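You operate a simulated robot arm through the tools that you are given. There is no shell and no other tool.

The job below is to be done with a simulated two-armed robot. You get a single attempt, and the scene is never put back.

Task
Pick up the blue-capped track bottle with one hand, pass it to the other hand and put it on the right stand top. Set down upright: blue-capped track bottle.

The check looks at the end state, three seconds after you hand in, the way a careful person would. Anything else that was tipped, shoved, dropped, spilled or broken makes it a failure.

Robot
Two 7-joint arms with two-finger parallel grippers on one trunk, on a base that moves. Base frame: it is fixed to the floor where the robot stands at the start and does not move with it; the origin is under the middle of the robot, x ahead of it, y to its left, z up. Units: m, degrees, N and s.
The left shoulder is at the start at [0.07, 0.13, 1.162], the right one opposite. With the tool pointing down near the work surface each hand reaches from about 0.1 to 0.5 m from the robot's upright axis, wherever it stands, measured 20 degrees to its own side. Places, roughly: right stand top [-2.5, 0.5, 0.8]. Payload 1.57 kg a hand.
The TCP of each hand is the grasp point between the finger pads, 0.03 m short of the fingertips. In the tool frame z runs along the fingers and y along their closing line. The gripper opens to 0.08 m. The fingers are 0.017 m wide and 0.012 m thick; the gripper's body (0.04 by 0.082 m) begins 0.08 m behind the TCP.
Orientation is that of the tool frame in the base frame, as a unit quaternion [w, x, y, z]. With the fingers straight down and closing along the base's y, the tool's x points along the base's -x, its y along +y and its z along -z.

Tools
- The arms move only by the tool send_rows. It takes "left_steps", "right_steps" or both (then of equal length, played together; a hand with none holds still); each is text: rows parted by semicolons, each of 7 numbers parted by spaces: the shift along the tool's x, y, z in m, then the turn, a rotation vector about the tool's x, y, z in rad, then the closure, from 0 (fully open) to 1 (shut). In form: dx dy dz ax ay az gripper; .... A call has 1 to 20 rows; each row is the pose to reach, as a shift and turn from the pose commanded when the call began, along the tool's axes at that moment. A row lasts 0.2 s, in which the tool goes at most 0.05 m and 8.6 degrees; a call with a longer step from one row to the next is refused whole, and so is a gripper value outside its range. A pose out of reach is approached as far as the arm can. The call stops where the force on the tool passes 40 N (or 10 N more than at its start, if that is more) or the arm is blocked; 0.2 s more then pass. The fingers move at their own pace (about 0.108 m/s each) and stop on an object; they squeeze with about 37 N. The grip force told is the motor's: it shows also when the fingers shut on nothing. Time passes only in rows, and 0.2 s behind the last, so rows that repeat a pose let the fingers close. The reply holds the time, the measured pose of the TCP, the force on the tool along the base axes, the opening and the grip force, in the units named above and with some noise, with the torque about the TCP (base axes, N m) and any sound that the robot's microphone picked up.
- Cameras (640 x 400 px; columns grow to the right, rows downward): "scene" is now at [0.1358, 0.034, 1.3602]; the picture's right is [0.40, -0.92, -0.00], its down [-0.64, -0.28, -0.72] and it looks along [0.66, 0.29, -0.70] (base axes); focal length 240 px, centre (320, 200). "left" rides on the left gripper at [0.072, 0.007, -0.122] in its tool frame; the picture's right is [-0.09, 1.00, 0.00], its down [-0.84, -0.08, -0.54] and it looks along [-0.54, -0.05, 0.84] (tool axes); focal length 238 px, centre (320, 200). "right" rides on the right gripper at [0.072, -0.006, -0.122] in its tool frame; the picture's right is [0.09, 1.00, 0.00], its down [-0.84, 0.08, -0.54] and it looks along [-0.54, 0.05, 0.84] (tool axes); focal length 238 px, centre (320, 200). There is no depth. A picture from a camera that has moved, and an enlarged one, comes with that camera's place and axes in the base frame and with its lens. The place of the scene camera against the robot may be out by one fixed shift of up to 0.025 m in any direction.
- grab_frame(camera): a new picture of that camera. The clock stands still meanwhile.
- raise_lower(by): slides the trunk up (or, below 0, down) by that many m; the arms and the scene camera ride with it, the base frame stays. It gives what a move gives, with no picture.
- base_move(legs): drives the robot by 1 to 6 legs, each [ahead, left, turn to the left] in m, m and degrees, along the robot's own axes; the way and the turn of a leg run together, so that a leg with both is an arc; at most 1.5 m and 180 degrees a leg. The arms and the cameras ride along, it lands a little off, and it stops where it bumps. It gives what a move gives.
- aim_head(pan, tilt): turns the head with the scene camera to pan (to the left, within 86 degrees either way) and tilt (down, from -29 to 69), counted from straight ahead of the robot. It gives what a move gives.
- enlarge(camera, box): a new picture of the part [left, top, right, bottom] of that camera's present view, enlarged. The clock stands still meanwhile.
- job_done(): hands the job in; it is judged then, once.

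Places have to be worked out from the pictures, the camera data and where the tool is seen. Open the grippers and draw the arms clear of the work before you hand the job in, unless the task says otherwise.

The tools are called after "Call:" as a command line: name --argument value ..., lists and objects as JSON in quotes. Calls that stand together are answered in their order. send_rows: Moves the arms, as the interface text tells. Its arguments: {"type":"object","properties":{"left_steps":{"type":"string"},"right_steps":{"type":"string"}},"required":[]} The other tools are called the same way: raise_lower (by) moves the trunk up or down; base_move (legs) drives the base; aim_head (pan, tilt) turns the head that bears the scene camera; grab_frame (camera) takes a picture; enlarge (camera, box) takes an enlarged picture of a part of a camera's view; job_done () hands the job in.

At the start:

```text
clock: 0.0
left_position: [0.3379, 0.2008, 1.1489]
left_orientation: [-0.001, 0.001, 1.0, -0.001]
left_contact_force: [0.7, 1.1, 0.1]
left_torque: [-0.04, 0.0, -0.02]
left_gripper_width: 0.0799
left_gripper_force: 0.2
right_position: [0.2246, -0.0384, 1.0692]
right_orientation: [-0.001, 0.001, 1.0, 0.0]
right_contact_force: [-0.1, -0.2, 0.1]
right_torque: [-0.02, 0.0, 0.0]
right_gripper_width: 0.08
right_gripper_force: 0.1
trunk travel left (down, up): [-0.8, 0.14]
robot x, y, heading: [-0.002, 0.0021, 0.2]
head pan, tilt (commanded): [23.6, 44.3]
```

scene: 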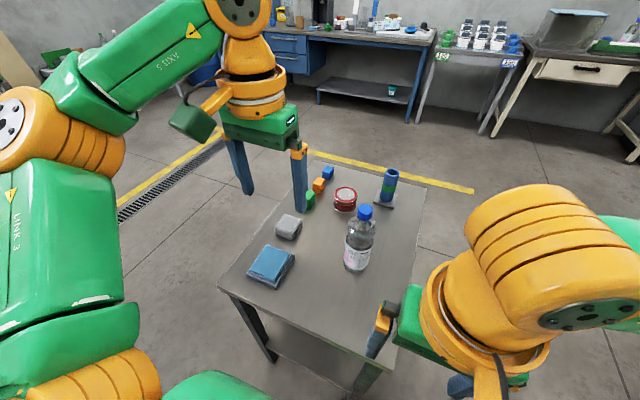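
right: 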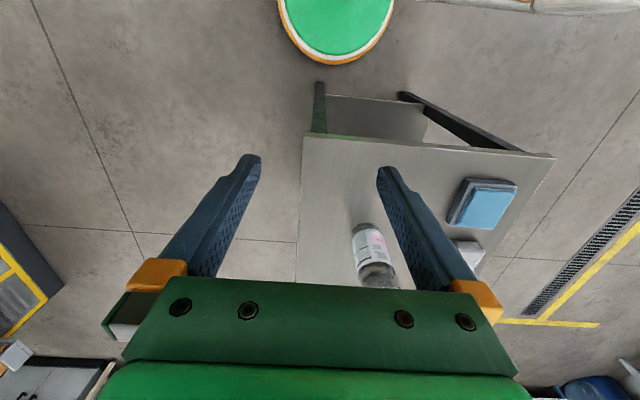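
left: 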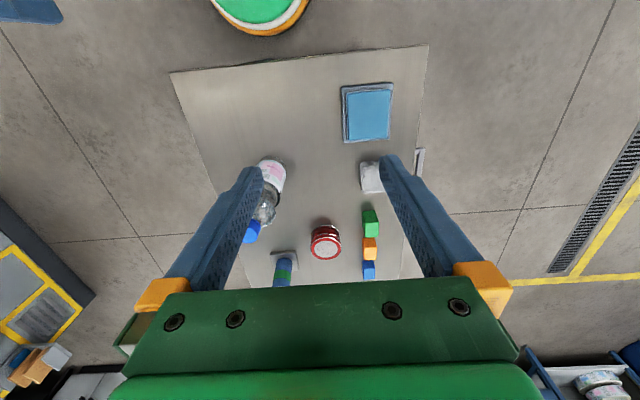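

I'll start by looking more closely at the bottle and the table from several cameras to work out its place and size.

Call:
enlarge --camera "scene" --box '[210, 140, 450, 290]'

Call:
enlarge --camera "left" --box '[160, 40, 440, 290]'

Call:
enlarge --camera "right" --box '[280, 80, 560, 290]'

```text
2.67 times, centred on (330, 215) of scene
camera zoom: at [0.1358, 0.034, 1.3602], right [0.4, -0.92, 0.0], down [-0.64, -0.28, -0.72], along [0.66, 0.29, -0.7], focal length 641 px, centre (293, 160)
```

zoom: 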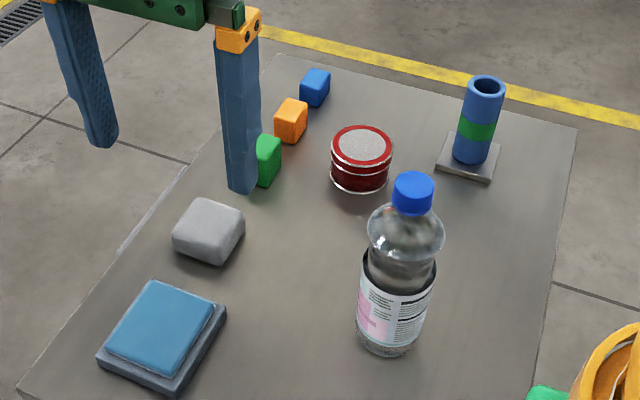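

```text
1.60 times, centred on (300, 165) of left
camera zoom: at [0.2649, 0.2072, 1.2707], right [0.09, 1.0, 0.0], down [0.84, -0.08, 0.54], along [0.54, -0.05, -0.84], focal length 381 px, centre (352, 256)
```

zoom: 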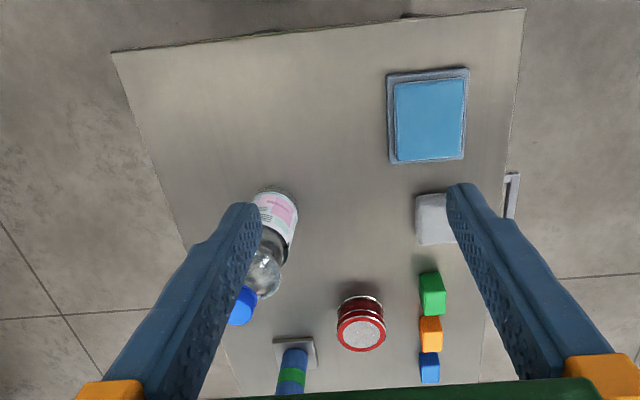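

```text
1.90 times, centred on (420, 185) of right
camera zoom: at [0.1521, -0.044, 1.1913], right [-0.09, 1.0, 0.0], down [0.84, 0.08, 0.54], along [0.54, 0.05, -0.84], focal length 454 px, centre (130, 229)
```

zoom: 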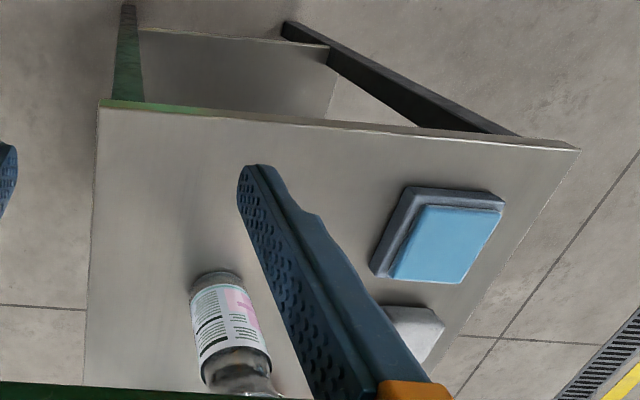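

The bottle looks to stand at about (0.487, 0.083), base z ≈ 0.79, cap top ≈ 1.01, cap about 0.032 m wide, body about 0.066 m. Before grasping I'll look to both sides and behind to plan the drive to the right stand.

Call:
aim_head --pan 86 --tilt 25

Call:
grab_frame --camera "scene"

Call:
aim_head --pan -86 --tilt 25

Call:
grab_frame --camera "scene"

Call:
aim_head --pan 0 --tilt 50

Call:
grab_frame --camera "scene"

```text
clock: 1.3
left_position: [0.3365, 0.2018, 1.1476]
left_orientation: [0.0, 0.0, 1.0, 0.0]
left_contact_force: [-0.1, -0.2, 0.2]
left_torque: [0.03, -0.01, -0.04]
left_gripper_width: 0.0799
left_gripper_force: 0.0
right_position: [0.224, -0.0384, 1.0685]
right_orientation: [0.001, 0.0, 1.0, 0.0]
right_contact_force: [-0.7, 0.4, -0.9]
right_torque: [0.0, 0.02, -0.01]
right_gripper_width: 0.0798
right_gripper_force: 0.1
trunk travel left (down, up): [-0.8, 0.14]
robot x, y, heading: [-0.001, 0.0016, -0.3]
head pan, tilt (commanded): [85.9, 25.0]
```

```text
taken
camera scene: at [0.0674, 0.0932, 1.3898], right [1.0, -0.07, 0.0], down [-0.03, -0.42, -0.91], along [0.06, 0.9, -0.42], focal length 240 px, centre (320, 200)
```

scene: 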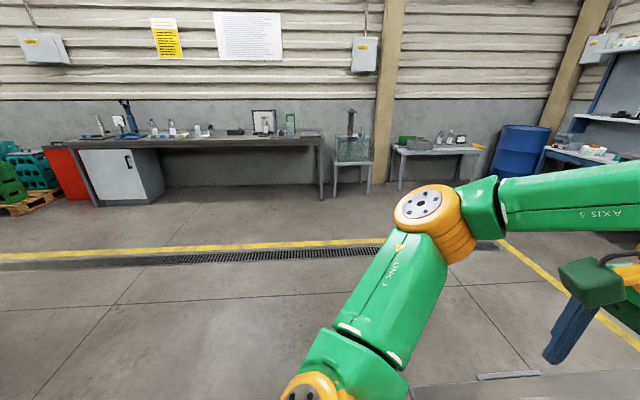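

```text
clock: 3.9
left_position: [0.3378, 0.2012, 1.1487]
left_orientation: [0.001, 0.0, 1.0, 0.0]
left_contact_force: [-0.5, 0.5, 0.3]
left_torque: [0.02, 0.01, 0.01]
left_gripper_width: 0.0798
left_gripper_force: 0.0
right_position: [0.2237, -0.0394, 1.0686]
right_orientation: [-0.001, 0.001, 1.0, -0.001]
right_contact_force: [0.0, 0.5, 0.7]
right_torque: [-0.01, 0.0, 0.02]
right_gripper_width: 0.0801
right_gripper_force: 0.0
trunk travel left (down, up): [-0.8, 0.14]
robot x, y, heading: [-0.0001, 0.0021, -0.1]
head pan, tilt (commanded): [-85.9, 25.0]
```

```text
taken
camera scene: at [0.0674, -0.0906, 1.3898], right [-1.0, -0.07, 0.0], down [-0.03, 0.42, -0.91], along [0.06, -0.9, -0.42], focal length 240 px, centre (320, 200)
```

scene: 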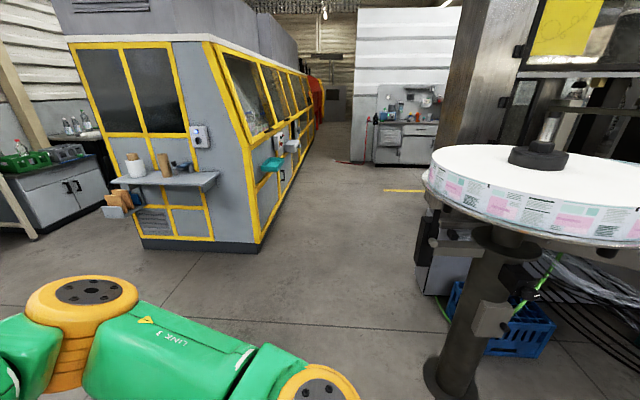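

```text
clock: 5.5
left_position: [0.3384, 0.202, 1.1492]
left_orientation: [0.0, -0.001, 1.0, 0.0]
left_contact_force: [0.4, -0.6, -0.6]
left_torque: [0.02, 0.03, -0.01]
left_gripper_width: 0.0798
left_gripper_force: 0.0
right_position: [0.2252, -0.0378, 1.0689]
right_orientation: [-0.001, 0.0, 1.0, 0.0]
right_contact_force: [-0.1, -0.6, 0.8]
right_torque: [0.01, -0.01, 0.02]
right_gripper_width: 0.0799
right_gripper_force: 0.1
trunk travel left (down, up): [-0.8, 0.14]
robot x, y, heading: [0.0006, 0.0008, -0.1]
head pan, tilt (commanded): [0.0, 50.0]
```

```text
taken
camera scene: at [0.1378, 0.0012, 1.3523], right [0.0, -1.0, 0.0], down [-0.77, 0.0, -0.64], along [0.64, 0.0, -0.77], focal length 240 px, centre (320, 200)
```

scene: 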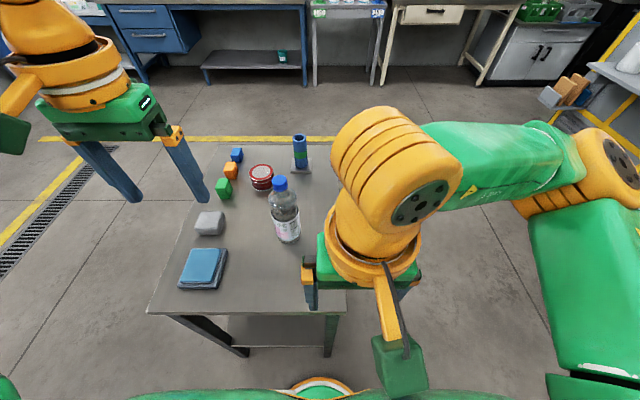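

The table is clear around the bottle on the robot's side, and a turntable machine stands at the right rear, so I'll have to keep left when driving. Plan: right hand grips the body with the tool horizontal, left hand takes the cap from above. First I test in free air whether the right arm can pitch to horizontal, moving out to about (0.45, -0.15, 1.05), clear of the bottle.

Call:
send_rows --right_steps "-0.02 -0.01 0 0 0 0 0; -0.04 -0.02 0 0 -0.13 0 0; -0.06 -0.03 0 0 -0.26 0 0; -0.08 -0.04 0 0 -0.39 0 0; -0.10 -0.05 0 0 -0.52 0 0; -0.12 -0.06 0 0 -0.65 0 0; -0.14 -0.07 0 0 -0.78 0 0; -0.16 -0.08 0 0 -0.91 0 0; -0.18 -0.09 0 0 -1.04 0 0; -0.20 -0.10 0 0 -1.17 0 0; -0.22 -0.11 0 0 -1.30 0 0; -0.22 -0.11 0 0 -1.43 0 0; -0.22 -0.11 0 0 -1.5 0 0; -0.22 -0.11 0 0 -1.5 0 0"

Call:
grab_frame --camera "scene"

Call:
grab_frame --camera "right"

```text
clock: 8.5
left_position: [0.3373, 0.2014, 1.1482]
left_orientation: [0.0, 0.0, 1.0, 0.0]
left_contact_force: [0.4, -0.7, -0.3]
left_torque: [0.02, 0.02, -0.04]
left_gripper_width: 0.08
left_gripper_force: 0.0
right_position: [0.4307, -0.1351, 1.0683]
right_orientation: [0.552, 0.0, 0.834, 0.0]
right_contact_force: [-0.1, 0.9, -0.7]
right_torque: [-0.02, 0.01, 0.01]
right_gripper_width: 0.0798
right_gripper_force: 0.1
right hand out of reach, approached as far as the arm can: row 8, 9, 10, 11, 12, 13, 14
trunk travel left (down, up): [-0.8, 0.14]
robot x, y, heading: [0.0008, -0.0003, -0.0]
head pan, tilt (commanded): [0.0, 50.0]
```

```text
taken
camera scene: at [0.1378, 0.0013, 1.3523], right [0.0, -1.0, 0.0], down [-0.77, 0.0, -0.64], along [0.64, 0.0, -0.77], focal length 240 px, centre (320, 200)
```

scene: 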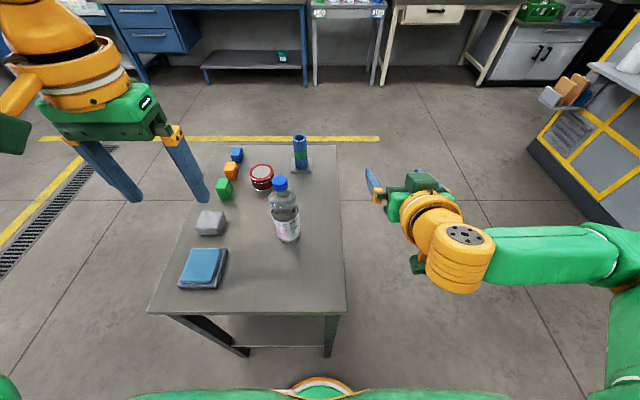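

```text
taken
camera right: at [0.29, -0.1416, 1.0505], right [-0.04, 1.0, -0.08], down [-0.17, 0.08, 0.98], along [0.98, 0.05, 0.17], focal length 238 px, centre (320, 200)
```

right: 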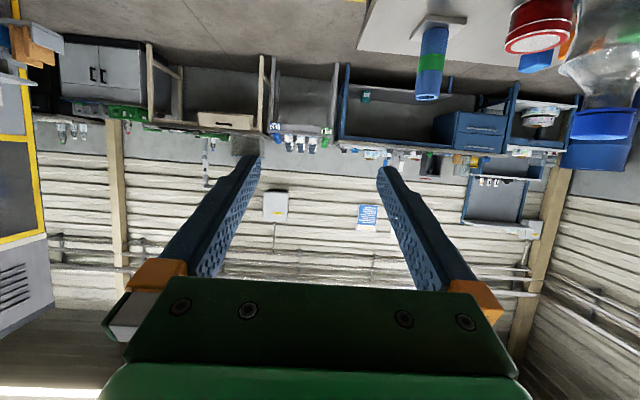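

The right tool pitches to about 23° below horizontal, which is enough to grip the body. I zoom in on the bottle to read its profile and place precisely.

Call:
enlarge --camera "scene" --box '[245, 165, 325, 255]'

Call:
grab_frame --camera "left"

Call:
enlarge --camera "right" --box '[480, 0, 640, 180]'

```text
4.44 times, centred on (285, 210) of scene
camera zoom: at [0.1378, 0.0013, 1.3523], right [0.0, -1.0, 0.0], down [-0.77, 0.0, -0.64], along [0.64, 0.0, -0.77], focal length 1069 px, centre (476, 156)
```

zoom: 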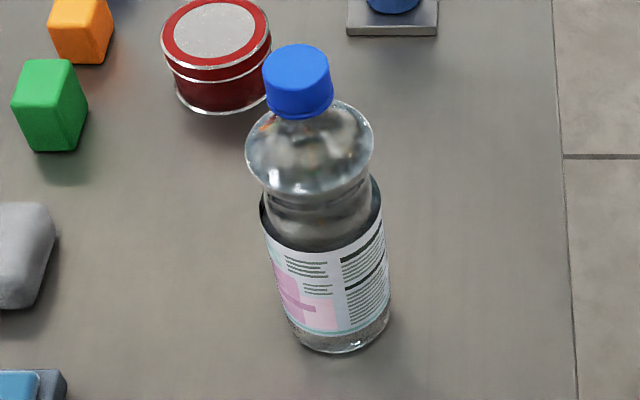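

```text
taken
camera left: at [0.2649, 0.2073, 1.2706], right [0.09, 1.0, 0.0], down [0.84, -0.08, 0.54], along [0.54, -0.05, -0.84], focal length 238 px, centre (320, 200)
```

left: 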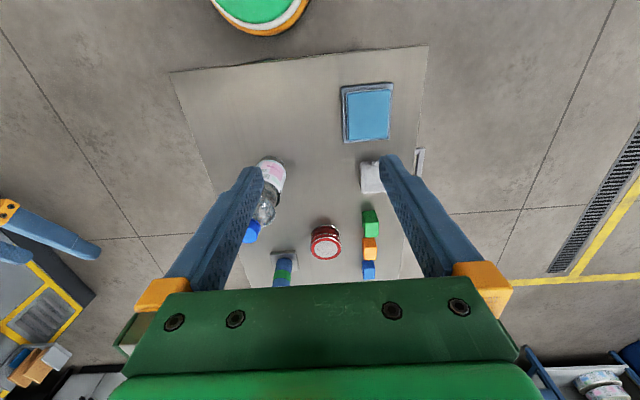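

```text
2.22 times, centred on (560, 90) of right
camera zoom: at [0.29, -0.1416, 1.0505], right [-0.04, 1.0, -0.08], down [-0.17, 0.08, 0.98], along [0.98, 0.05, 0.17], focal length 530 px, centre (-213, 444)
```

zoom: 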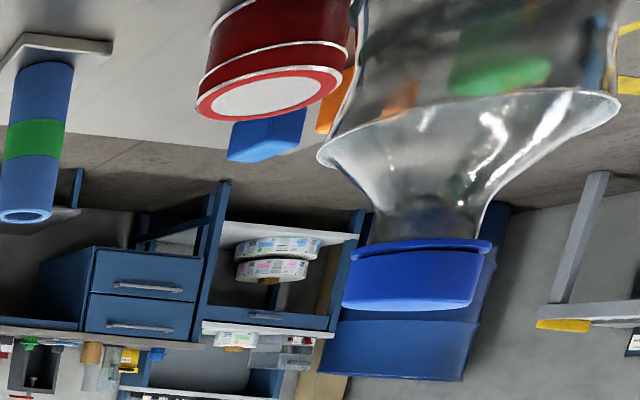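

The bottle body is about 0.066 m wide with a flared shoulder, cap about 0.033 m. I slide the left hand over so that its camera sees the bottle between the fingers for a precise measurement.

Call:
send_rows --left_steps "0.01 -0.03 -0.01 0 0 0 0; 0.02 -0.06 -0.02 0 0 0 0; 0.03 -0.09 -0.03 0 0 0 0; 0.04 -0.11 -0.03 0 0 0 0; 0.04 -0.11 -0.03 0 0 0 0"

Call:
grab_frame --camera "left"

Call:
enlarge --camera "left" --box '[240, 120, 400, 300]'

```text
clock: 9.7
left_position: [0.2978, 0.0901, 1.1782]
left_orientation: [0.0, 0.0, 1.0, 0.0]
left_contact_force: [-0.2, -0.5, 0.3]
left_torque: [-0.04, -0.02, -0.02]
left_gripper_width: 0.0799
left_gripper_force: 0.1
right_position: [0.4303, -0.1355, 1.0685]
right_orientation: [0.552, 0.0, 0.834, 0.0]
right_contact_force: [-0.2, 0.0, 0.5]
right_torque: [-0.01, 0.04, -0.02]
right_gripper_width: 0.0802
right_gripper_force: 0.1
trunk travel left (down, up): [-0.8, 0.14]
robot x, y, heading: [-0.0019, 0.0, 0.1]
head pan, tilt (commanded): [0.0, 50.0]
```

```text
taken
camera left: at [0.2257, 0.0965, 1.3004], right [0.09, 1.0, 0.0], down [0.84, -0.08, 0.54], along [0.54, -0.05, -0.84], focal length 238 px, centre (320, 200)
```

left: 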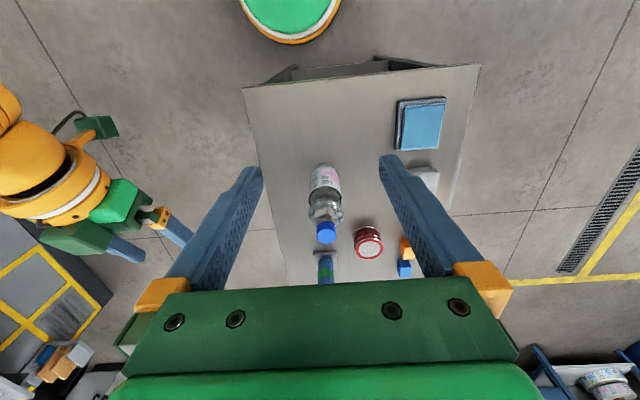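

```text
2.22 times, centred on (320, 210) of left
camera zoom: at [0.2257, 0.0965, 1.3004], right [0.09, 1.0, 0.0], down [0.84, -0.08, 0.54], along [0.54, -0.05, -0.84], focal length 530 px, centre (320, 178)
```

zoom: 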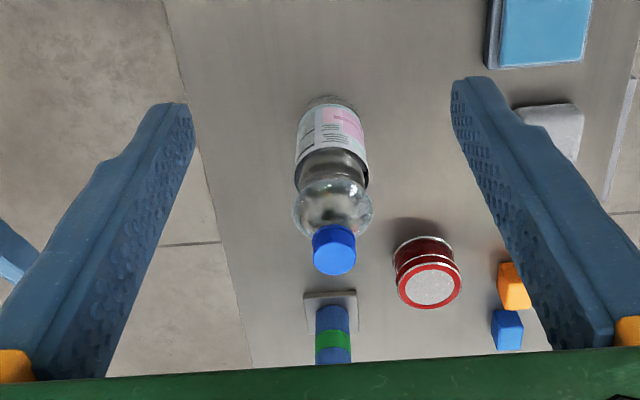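

I enlarge the bottle further in the left camera for a finer fix on cap top and base edge.

Call:
enlarge --camera "left" --box '[285, 150, 365, 200]'

Call:
enlarge --camera "left" --box '[285, 195, 365, 245]'

Call:
enlarge --camera "right" --box '[540, 80, 640, 150]'

```text
8.00 times, centred on (325, 175) of left
camera zoom: at [0.2257, 0.0965, 1.3004], right [0.09, 1.0, 0.0], down [0.84, -0.08, 0.54], along [0.54, -0.05, -0.84], focal length 1907 px, centre (280, 400)
```

zoom: 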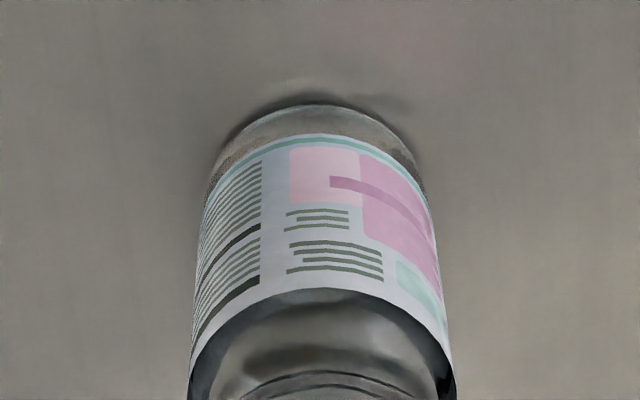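

```text
8.00 times, centred on (325, 220) of left
camera zoom: at [0.2257, 0.0965, 1.3004], right [0.09, 1.0, 0.0], down [0.84, -0.08, 0.54], along [0.54, -0.05, -0.84], focal length 1907 px, centre (280, 40)
```

zoom: 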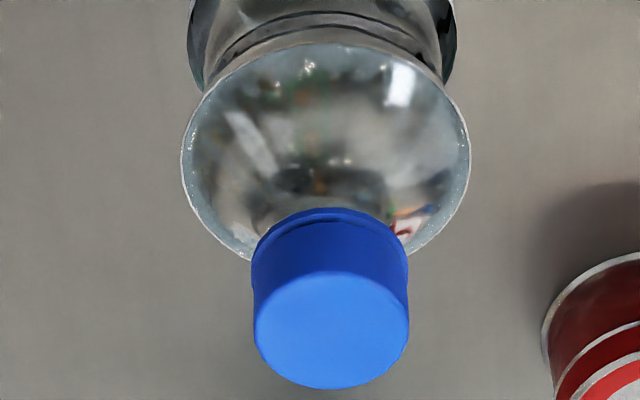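

```text
5.71 times, centred on (590, 115) of right
camera zoom: at [0.2901, -0.1414, 1.0506], right [-0.04, 1.0, -0.08], down [-0.17, 0.08, 0.98], along [0.98, 0.05, 0.17], focal length 1362 px, centre (-1223, 686)
```

zoom: 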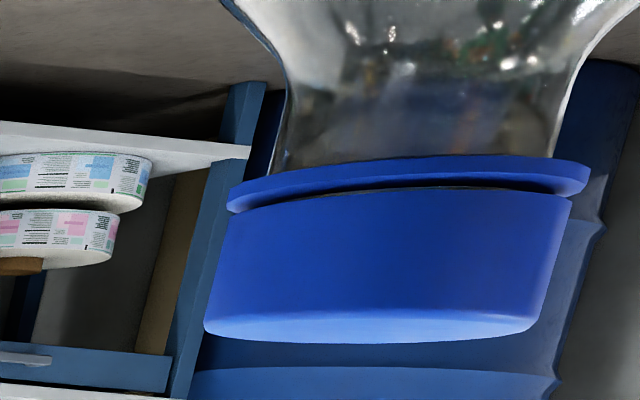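

Triangulated: cap top at (0.476, 0.083, 1.017), body ~0.065 m wide, label from z 0.833 to 0.916, table top near 0.80. The right hand is clamped against its reach, so I pitch back a little to learn where the commanded pose stands.

Call:
send_rows --right_steps "0 0 0 0 0.12 0 0; 0 0 0 0 0.24 0 0; 0 0 0 0 0.35 0 0; 0 0 0 0 0.35 0 0" --left_steps "0 0.03 0 0 0 0 0; 0 0.06 0 0 0 0 0; 0 0.09 0 0 0 0 0; 0 0.12 -0.01 0 0 0 0"

```text
clock: 10.7
left_position: [0.2972, 0.2142, 1.1894]
left_orientation: [0.0, 0.0, 1.0, -0.001]
left_contact_force: [0.3, 0.1, 0.1]
left_torque: [0.0, -0.03, 0.04]
left_gripper_width: 0.0801
left_gripper_force: 0.1
right_position: [0.4309, -0.1356, 1.0691]
right_orientation: [0.399, -0.001, 0.917, 0.001]
right_contact_force: [-0.9, 1.1, 1.5]
right_torque: [0.01, -0.01, 0.03]
right_gripper_width: 0.08
right_gripper_force: 0.0
trunk travel left (down, up): [-0.8, 0.14]
robot x, y, heading: [-0.0014, 0.0018, 0.0]
head pan, tilt (commanded): [0.0, 50.0]
```

The commanded pose tracks the clamped one, so I now move the right hand to a pre-approach point left-front of the robot with 30° yaw toward the bottle, at about (0.363, 0.018, 0.95), while the left hand moves out of the way.

Call:
send_rows --right_steps "0.0267 0.0308 0.0063 -0.0766 0 -0.0714 0; 0.0534 0.0616 0.0126 -0.1532 0 -0.1428 0; 0.08 0.0924 0.0189 -0.2298 0 -0.2142 0; 0.1067 0.1232 0.0252 -0.3064 0 -0.2856 0; 0.1334 0.154 0.0315 -0.383 0 -0.357 0; 0.1334 0.154 0.0315 -0.383 0 -0.357 0" --left_steps "0 0.02 0 0 0 0 0; 0 0.04 0 0 0 0 0; 0 0.06 0 0 0 0 0; 0 0.08 0 0 0 0 0; 0 0.1 0 0 0 0 0; 0 0.1 0 0 0 0 0"

Call:
grab_frame --camera "scene"

Call:
grab_frame --camera "right"

```text
clock: 12.1
left_position: [0.2979, 0.3093, 1.1895]
left_orientation: [0.0, 0.0, 1.0, -0.001]
left_contact_force: [0.4, 0.2, -0.1]
left_torque: [0.0, 0.02, -0.01]
left_gripper_width: 0.08
left_gripper_force: 0.1
right_position: [0.3616, 0.0184, 0.9489]
right_orientation: [0.386, -0.237, 0.886, 0.103]
right_contact_force: [0.5, -0.2, 0.6]
right_torque: [0.01, 0.01, 0.02]
right_gripper_width: 0.0801
right_gripper_force: 0.0
trunk travel left (down, up): [-0.8, 0.14]
robot x, y, heading: [-0.0033, 0.0008, 0.1]
head pan, tilt (commanded): [0.0, 50.0]
```

```text
taken
camera scene: at [0.1378, 0.0006, 1.3523], right [0.0, -1.0, 0.0], down [-0.77, 0.0, -0.64], along [0.64, 0.0, -0.77], focal length 240 px, centre (320, 200)
```

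scene: 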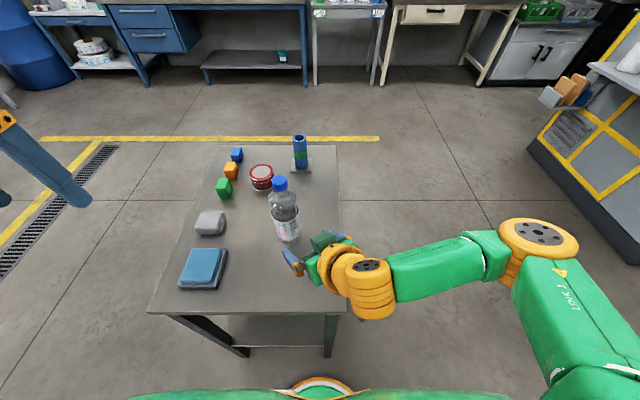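

```text
taken
camera right: at [0.2449, -0.0553, 0.9803], right [-0.55, 0.83, -0.07], down [0.11, 0.15, 0.98], along [0.83, 0.54, -0.18], focal length 238 px, centre (320, 200)
```

right: 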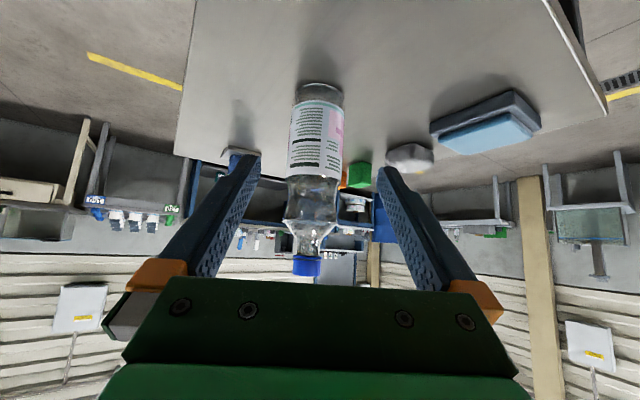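

The pre-approach pose was reached well and the bottle sits between the fingers in the right camera. Next I lower to z ≈ 0.885 and pitch the tool up to about 23° below horizontal.

Call:
send_rows --right_steps "0.0116 -0.0003 0.0111 0 -0.0875 0 0; 0.0231 -0.0005 0.0222 0 -0.175 0 0; 0.0347 -0.0008 0.0334 0 -0.2625 0 0; 0.0462 -0.001 0.0445 0 -0.35 0 0; 0.0462 -0.001 0.0445 0 -0.35 0 0"

Call:
grab_frame --camera "scene"

Call:
grab_frame --camera "right"

Call:
grab_frame --camera "left"

```text
clock: 13.3
left_position: [0.2981, 0.31, 1.189]
left_orientation: [0.001, 0.0, 1.0, 0.0]
left_contact_force: [-0.3, 0.7, 0.6]
left_torque: [-0.01, 0.0, 0.03]
left_gripper_width: 0.0799
left_gripper_force: 0.1
right_position: [0.3615, 0.0179, 0.9405]
right_orientation: [0.404, -0.235, 0.878, 0.109]
right_contact_force: [-0.8, 0.3, -0.6]
right_torque: [-0.01, -0.01, 0.01]
right_gripper_width: 0.0798
right_gripper_force: 0.0
right hand out of reach, approached as far as the arm can: row 1, 2, 3, 4, 5
trunk travel left (down, up): [-0.8, 0.14]
robot x, y, heading: [0.001, 0.0016, -0.1]
head pan, tilt (commanded): [0.0, 50.0]
```

```text
taken
camera scene: at [0.1378, 0.0013, 1.3523], right [0.0, -1.0, 0.0], down [-0.77, 0.0, -0.64], along [0.64, 0.0, -0.77], focal length 240 px, centre (320, 200)
```

scene: 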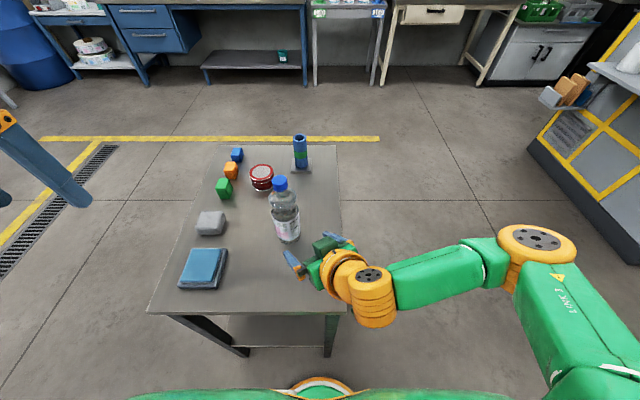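

```text
taken
camera right: at [0.2444, -0.0564, 0.9666], right [-0.55, 0.83, -0.07], down [0.08, 0.13, 0.99], along [0.83, 0.54, -0.14], focal length 238 px, centre (320, 200)
```

right: 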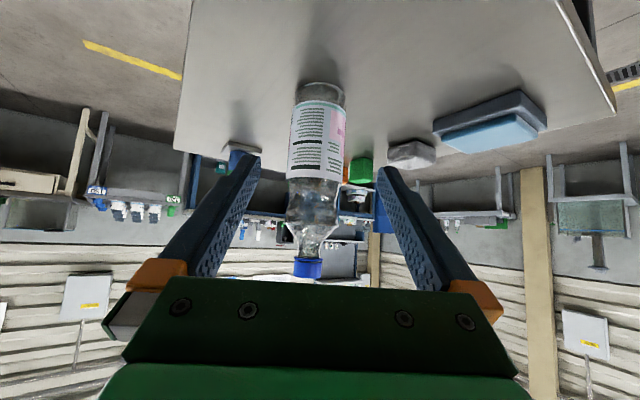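

```text
taken
camera left: at [0.2255, 0.3154, 1.3107], right [0.09, 1.0, 0.0], down [0.84, -0.08, 0.54], along [0.54, -0.05, -0.84], focal length 238 px, centre (320, 200)
```

left: 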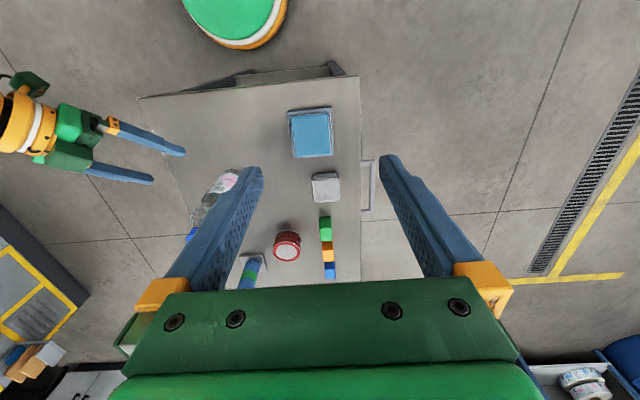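

The arm can't pitch further here, but about 41° below horizontal also works because the pads stay vertical planes; the lateral alignment with the bottle axis is within 1 mm. I move half of the way along the approach line and check.

Call:
send_rows --right_steps "-0.0086 -0.0001 0.0217 0 0 0 0; -0.0172 -0.0002 0.0434 0 0 0 0; -0.0258 -0.0003 0.065 0 0 0 0; -0.0258 -0.0003 0.065 0 0 0 0"

Call:
grab_frame --camera "right"

Call:
grab_frame --camera "scene"

```text
clock: 14.3
left_position: [0.2974, 0.3095, 1.1866]
left_orientation: [0.0, 0.0, 1.0, 0.0]
left_contact_force: [-0.2, 0.5, 0.0]
left_torque: [-0.02, -0.03, 0.01]
left_gripper_width: 0.0797
left_gripper_force: 0.1
right_position: [0.4212, 0.0508, 0.9175]
right_orientation: [0.404, -0.234, 0.878, 0.108]
right_contact_force: [0.5, -1.1, -0.3]
right_torque: [0.01, 0.03, 0.03]
right_gripper_width: 0.0798
right_gripper_force: 0.0
trunk travel left (down, up): [-0.8, 0.14]
robot x, y, heading: [0.0013, 0.0017, -0.1]
head pan, tilt (commanded): [0.0, 50.0]
```

```text
taken
camera right: at [0.304, -0.0241, 0.9432], right [-0.55, 0.83, -0.07], down [0.08, 0.13, 0.99], along [0.83, 0.54, -0.14], focal length 238 px, centre (320, 200)
```

right: 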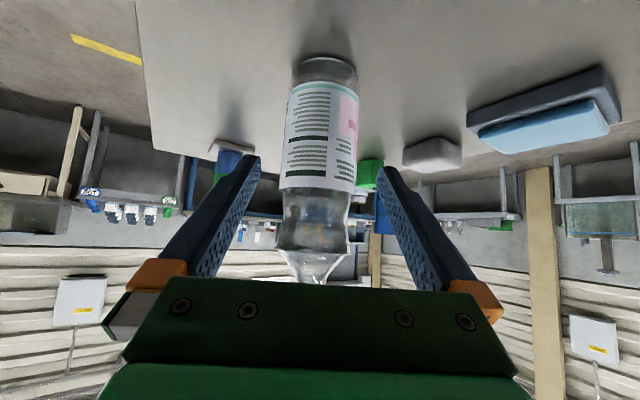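

```text
taken
camera scene: at [0.1376, 0.0011, 1.3523], right [0.0, -1.0, 0.0], down [-0.77, 0.0, -0.64], along [0.64, 0.0, -0.77], focal length 240 px, centre (320, 200)
```

scene: 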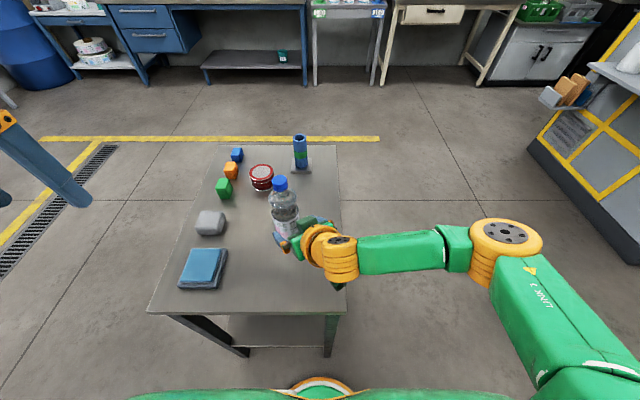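

Alignment is still within 1 mm laterally. I advance the rest of the way in small steps so the TCP lies on the bottle axis at z ≈ 0.895, fingers open.

Call:
send_rows --right_steps "-0.0061 0.0002 0.0158 0 0 0 0; -0.0122 0.0004 0.0316 0 0 0 0; -0.0184 0.0006 0.0474 0 0 0 0; -0.0245 0.0008 0.0632 0 0 0 0; -0.0245 0.0008 0.0632 0 0 0 0"

Call:
grab_frame --camera "right"

Call:
enlarge --camera "scene" --box '[220, 150, 380, 300]'

Call:
grab_frame --camera "left"

```text
clock: 15.5
left_position: [0.2978, 0.3091, 1.1891]
left_orientation: [0.0, 0.0, 1.0, 0.0]
left_contact_force: [0.2, -0.4, -0.5]
left_torque: [-0.02, 0.01, 0.02]
left_gripper_width: 0.0801
left_gripper_force: 0.0
right_position: [0.4778, 0.0808, 0.8959]
right_orientation: [0.403, -0.235, 0.878, 0.109]
right_contact_force: [-1.2, 0.2, 0.4]
right_torque: [0.02, 0.0, 0.01]
right_gripper_width: 0.08
right_gripper_force: 0.1
trunk travel left (down, up): [-0.8, 0.14]
robot x, y, heading: [0.0005, -0.0037, 0.0]
head pan, tilt (commanded): [0.0, 50.0]
```

```text
taken
camera right: at [0.3593, 0.0072, 0.9211], right [-0.55, 0.83, -0.07], down [0.08, 0.13, 0.99], along [0.83, 0.54, -0.14], focal length 238 px, centre (320, 200)
```

right: 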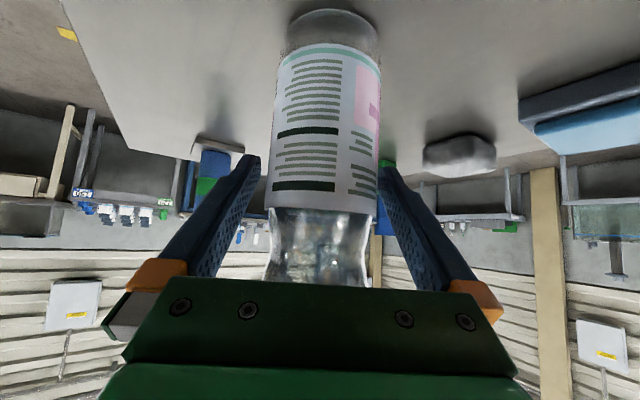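

```text
2.67 times, centred on (300, 225) of scene
camera zoom: at [0.1377, 0.0012, 1.3523], right [0.0, -1.0, 0.0], down [-0.77, 0.0, -0.64], along [0.64, 0.0, -0.77], focal length 641 px, centre (373, 133)
```

zoom: 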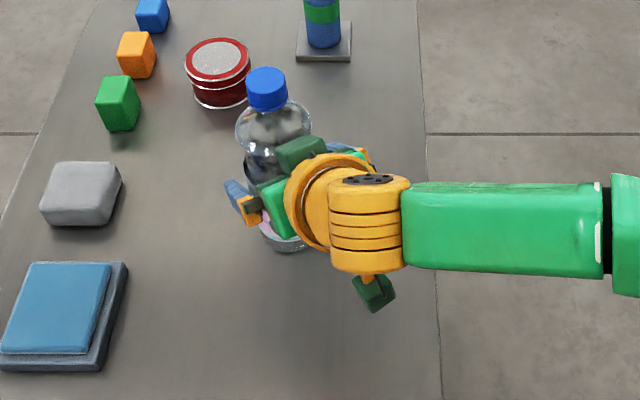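

```text
taken
camera left: at [0.2254, 0.3153, 1.3107], right [0.09, 1.0, 0.0], down [0.84, -0.08, 0.54], along [0.54, -0.05, -0.84], focal length 238 px, centre (320, 200)
```

left: 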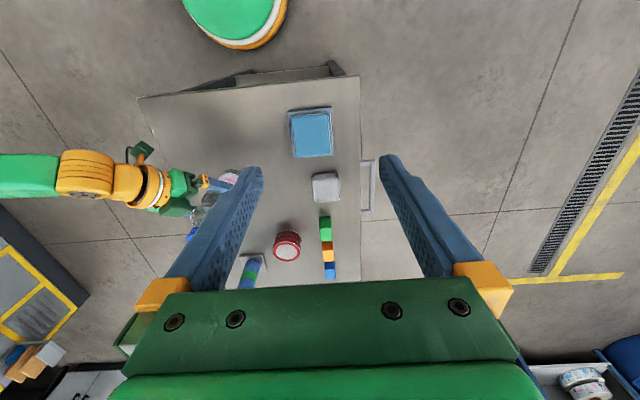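

The fingers straddle the bottle, but the TCP is about 2–3 mm to the right of its axis. I shift a hair left along the closing line and then close the grip.

Call:
send_rows --right_steps "0 0.0012 0 0 0 0 0; 0 0.0024 0 0 0 0 0; 0 0.0024 0 0 0 0 0; 0 0.0024 0 0 0 0 1; 0 0.0024 0 0 0 0 1; 0 0.0024 0 0 0 0 1; 0 0.0024 0 0 0 0 1"

Call:
grab_frame --camera "right"

Call:
enlarge --camera "scene" --box '[220, 150, 380, 300]'

```text
clock: 17.1
left_position: [0.2969, 0.3094, 1.1889]
left_orientation: [0.0, 0.0, 1.0, 0.0]
left_contact_force: [0.0, -0.9, 0.0]
left_torque: [-0.04, 0.0, 0.02]
left_gripper_width: 0.0803
left_gripper_force: 0.0
right_position: [0.4751, 0.084, 0.8965]
right_orientation: [0.404, -0.235, 0.877, 0.109]
right_contact_force: [0.3, -1.2, 1.1]
right_torque: [-0.24, -0.15, 0.01]
right_gripper_width: 0.0641
right_gripper_force: 37.3
trunk travel left (down, up): [-0.8, 0.14]
robot x, y, heading: [-0.0034, -0.0002, -0.0]
head pan, tilt (commanded): [0.0, 50.0]
```

```text
taken
camera right: at [0.3578, 0.0095, 0.9215], right [-0.55, 0.83, -0.07], down [0.08, 0.13, 0.99], along [0.83, 0.54, -0.14], focal length 238 px, centre (320, 200)
```

right: 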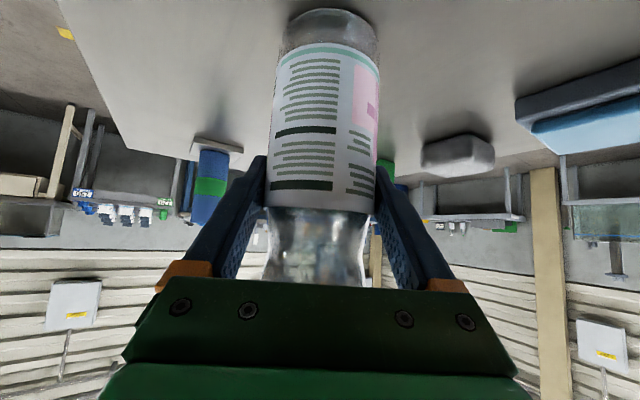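

```text
2.67 times, centred on (300, 225) of scene
camera zoom: at [0.1379, 0.001, 1.3523], right [0.0, -1.0, 0.0], down [-0.77, 0.0, -0.64], along [0.64, 0.0, -0.77], focal length 641 px, centre (373, 133)
```

zoom: 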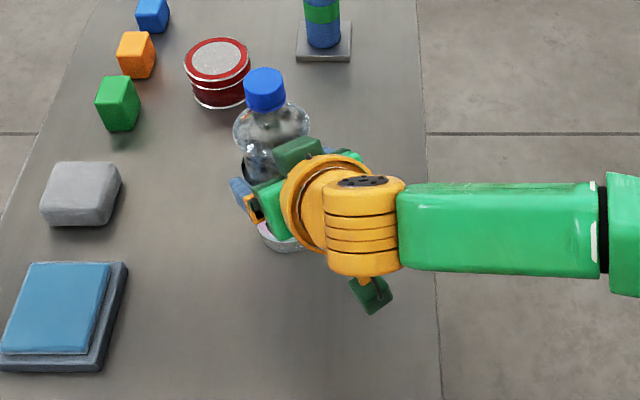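

The grip holds at 0.064 m width with 37 N. I lift the bottle straight up 0.08 m and check that it hangs steady.

Call:
send_rows --right_steps "-0.0076 0 -0.0065 0 0 0 1; -0.0228 0 -0.0196 0 0 0 1; -0.038 0.0001 -0.0326 0 0 0 1; -0.0532 0.0001 -0.0456 0 0 0 1; -0.0608 0.0001 -0.0522 0 0 0 1; -0.0608 0.0001 -0.0522 0 0 0 1"

Call:
grab_frame --camera "right"

Call:
grab_frame --camera "scene"

Call:
grab_frame --camera "left"

```text
clock: 18.5
left_position: [0.3, 0.3101, 1.188]
left_orientation: [-0.001, 0.0, 1.0, -0.001]
left_contact_force: [-0.2, -0.3, 0.0]
left_torque: [0.0, 0.01, -0.01]
left_gripper_width: 0.08
left_gripper_force: 0.1
right_position: [0.477, 0.0862, 0.9759]
right_orientation: [0.403, -0.234, 0.878, 0.108]
right_contact_force: [0.0, 0.2, -5.6]
right_torque: [0.01, 0.05, 0.02]
right_gripper_width: 0.0639
right_gripper_force: 36.5
trunk travel left (down, up): [-0.8, 0.14]
robot x, y, heading: [-0.0007, 0.0016, 0.2]
head pan, tilt (commanded): [0.0, 50.0]
```

```text
taken
camera right: at [0.3585, 0.0111, 1.001], right [-0.55, 0.83, -0.07], down [0.08, 0.13, 0.99], along [0.83, 0.54, -0.14], focal length 238 px, centre (320, 200)
```

right: 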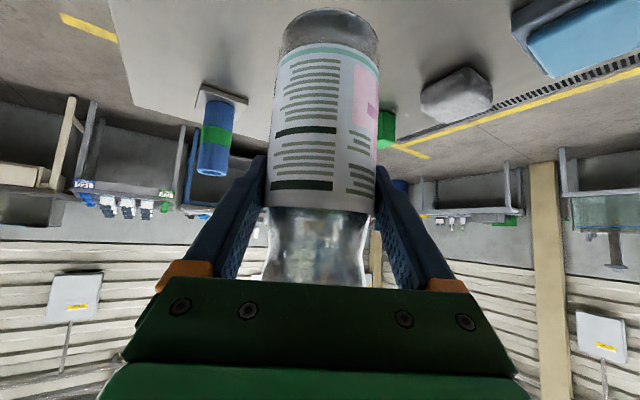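

```text
taken
camera scene: at [0.1394, 0.0017, 1.3521], right [0.0, -1.0, 0.0], down [-0.77, 0.0, -0.64], along [0.64, 0.0, -0.77], focal length 240 px, centre (320, 200)
```

scene: 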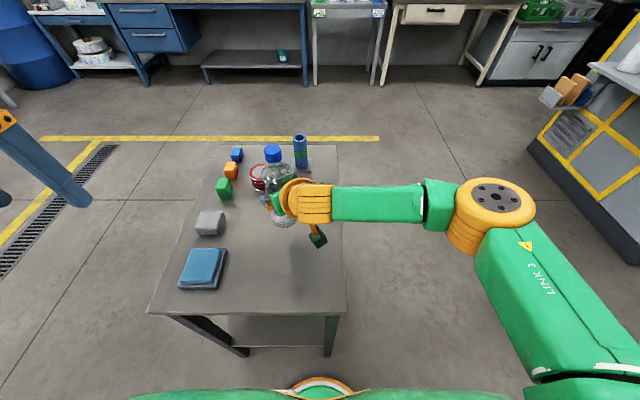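

```text
taken
camera left: at [0.227, 0.3157, 1.3103], right [0.09, 1.0, 0.0], down [0.84, -0.08, 0.54], along [0.54, -0.05, -0.84], focal length 238 px, centre (320, 200)
```

left: 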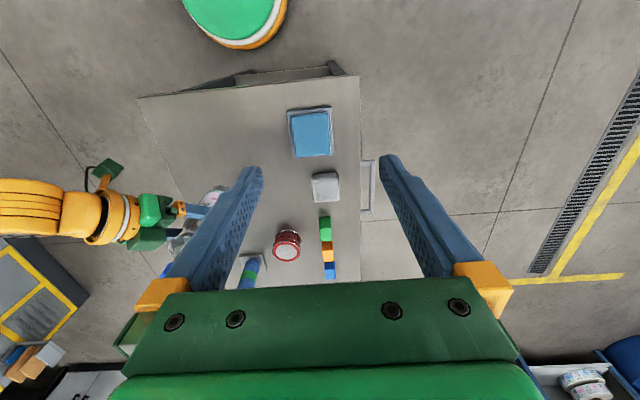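

The bottle hangs steady (about 5.6 N) with its cap top now near z 1.096. I bring the left hand above the cap at about (0.478, 0.086, 1.20), yawed 30° so its camera stays away from the right wrist.

Call:
send_rows --left_steps "-0.0257 -0.032 -0.0017 0 0 0.075 0; -0.0514 -0.064 -0.0034 0 0 0.15 0; -0.0771 -0.096 -0.0051 0 0 0.225 0; -0.1029 -0.128 -0.0069 0 0 0.3 0; -0.1286 -0.16 -0.0086 0 0 0.375 0; -0.1543 -0.192 -0.01 0 0 0.45 0; -0.18 -0.224 -0.012 0 0 0.5236 0; -0.18 -0.224 -0.012 0 0 0.5236 0"

Call:
grab_frame --camera "left"

Call:
grab_frame --camera "scene"

```text
clock: 20.3
left_position: [0.4158, 0.0814, 1.1551]
left_orientation: [0.0, 0.258, 0.966, -0.001]
left_contact_force: [0.3, -0.1, -0.4]
left_torque: [-0.01, 0.03, 0.02]
left_gripper_width: 0.0801
left_gripper_force: 0.1
left hand out of reach, approached as far as the arm can: row 4, 5, 6, 7, 8
right_position: [0.4765, 0.0858, 0.976]
right_orientation: [0.404, -0.235, 0.877, 0.109]
right_contact_force: [0.5, 0.0, -5.4]
right_torque: [-0.03, 0.02, -0.03]
right_gripper_width: 0.0644
right_gripper_force: 37.1
trunk travel left (down, up): [-0.8, 0.14]
robot x, y, heading: [-0.0005, -0.0048, -0.2]
head pan, tilt (commanded): [0.0, 50.0]
```

```text
taken
camera left: at [0.3561, 0.1227, 1.2788], right [0.58, 0.82, 0.0], down [0.69, -0.49, 0.54], along [0.44, -0.31, -0.84], focal length 238 px, centre (320, 200)
```

left: 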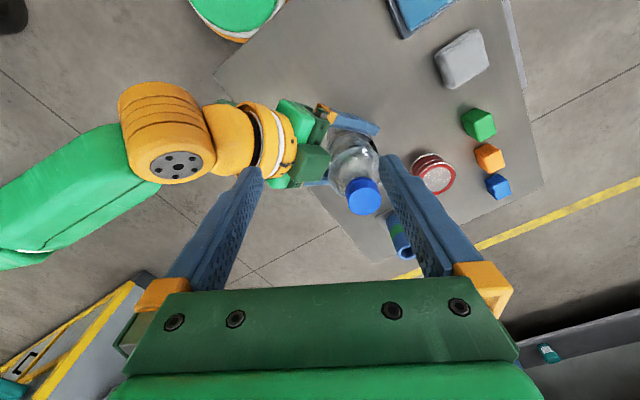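

```text
taken
camera scene: at [0.1399, 0.0015, 1.352], right [0.0, -1.0, 0.0], down [-0.77, 0.0, -0.64], along [0.64, 0.0, -0.77], focal length 240 px, centre (320, 200)
```

scene: 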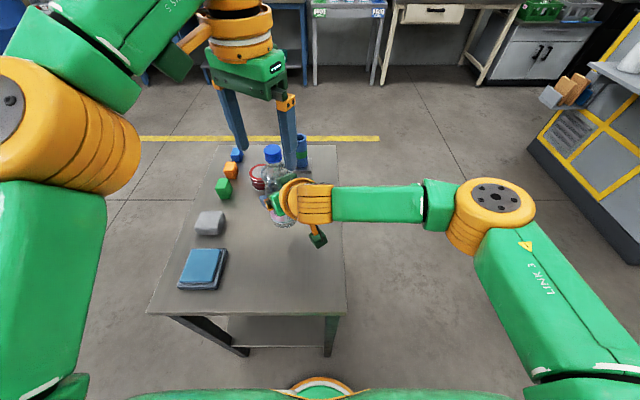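

The left arm clamps at (0.416, 0.081, 1.155), so the bottle is too far out at this height. I bring the bottle 0.07 m nearer with the right hand, while the left hand backs off slightly and turns its yaw back to zero.

Call:
send_rows --left_steps "0.0093 0.0062 -0.0038 0 0 -0.1309 0; 0.0186 0.0124 -0.0075 0 0 -0.2618 0; 0.0279 0.0185 -0.0113 0 0 -0.3927 0; 0.0372 0.0247 -0.015 0 0 -0.5236 0; 0.0372 0.0247 -0.015 0 0 -0.5236 0" --right_steps "0.0099 0.00875 -0.0115 0 0 0 1; 0.0198 0.0175 -0.023 0 0 0 1; 0.0297 0.02625 -0.0346 0 0 0 1; 0.0396 0.035 -0.0461 0 0 0 1; 0.0396 0.035 -0.0461 0 0 0 1"

Call:
grab_frame --camera "left"

Call:
grab_frame --camera "scene"

```text
clock: 21.5
left_position: [0.3913, 0.1227, 1.1722]
left_orientation: [-0.001, -0.001, 1.0, 0.0]
left_contact_force: [0.5, -0.3, 0.5]
left_torque: [0.02, -0.02, 0.0]
left_gripper_width: 0.0801
left_gripper_force: 0.1
right_position: [0.4073, 0.0847, 0.9762]
right_orientation: [0.403, -0.233, 0.878, 0.108]
right_contact_force: [-0.2, 0.3, -5.6]
right_torque: [0.03, 0.05, 0.01]
right_gripper_width: 0.0642
right_gripper_force: 37.1
trunk travel left (down, up): [-0.8, 0.14]
robot x, y, heading: [0.002, 0.001, 0.3]
head pan, tilt (commanded): [0.0, 50.0]
```

```text
taken
camera left: at [0.3187, 0.1279, 1.2947], right [0.09, 1.0, 0.0], down [0.84, -0.08, 0.54], along [0.54, -0.05, -0.84], focal length 238 px, centre (320, 200)
```

left: 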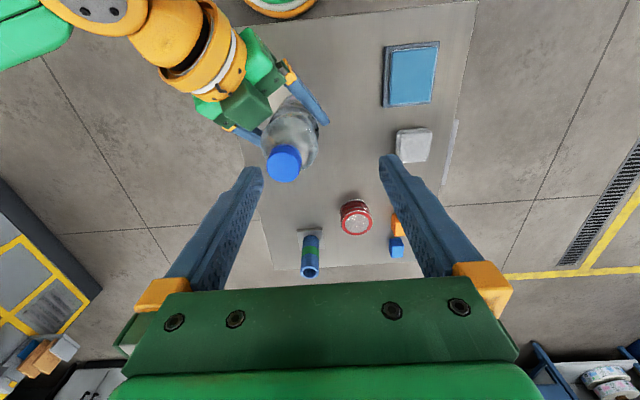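

```text
taken
camera scene: at [0.1394, 0.0014, 1.3521], right [0.0, -1.0, 0.0], down [-0.77, 0.0, -0.64], along [0.64, 0.0, -0.77], focal length 240 px, centre (320, 200)
```

scene: 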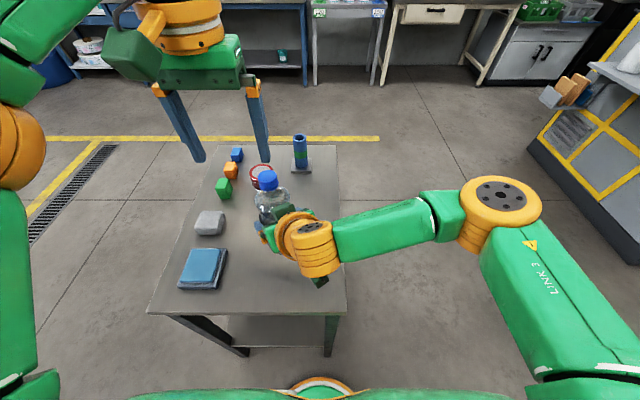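

I zoom on the cap from the left camera to fix its exact place before descending.

Call:
enlarge --camera "left" --box '[240, 115, 340, 195]'

Call:
enlarge --camera "scene" --box '[230, 150, 310, 250]'

```text
5.00 times, centred on (290, 155) of left
camera zoom: at [0.3187, 0.1279, 1.2947], right [0.09, 1.0, 0.0], down [0.84, -0.08, 0.54], along [0.54, -0.05, -0.84], focal length 1192 px, centre (470, 425)
```

zoom: 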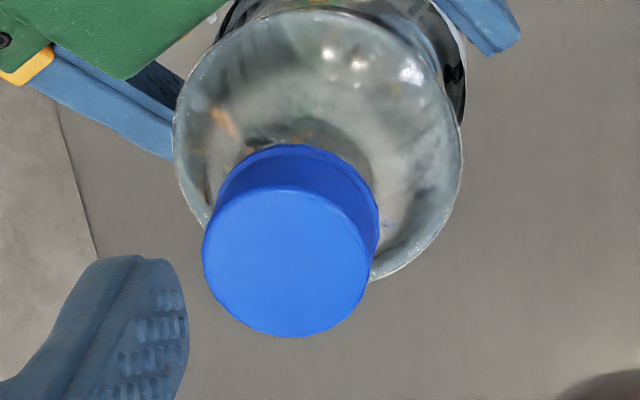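

```text
4.00 times, centred on (270, 200) of scene
camera zoom: at [0.1394, 0.0014, 1.3521], right [0.0, -1.0, 0.0], down [-0.77, 0.0, -0.64], along [0.64, 0.0, -0.77], focal length 962 px, centre (520, 200)
```

zoom: 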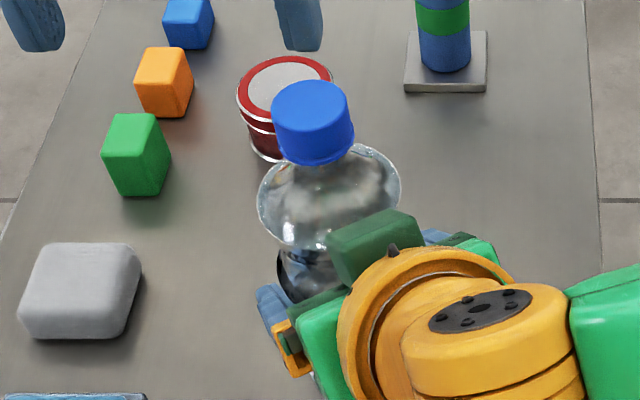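

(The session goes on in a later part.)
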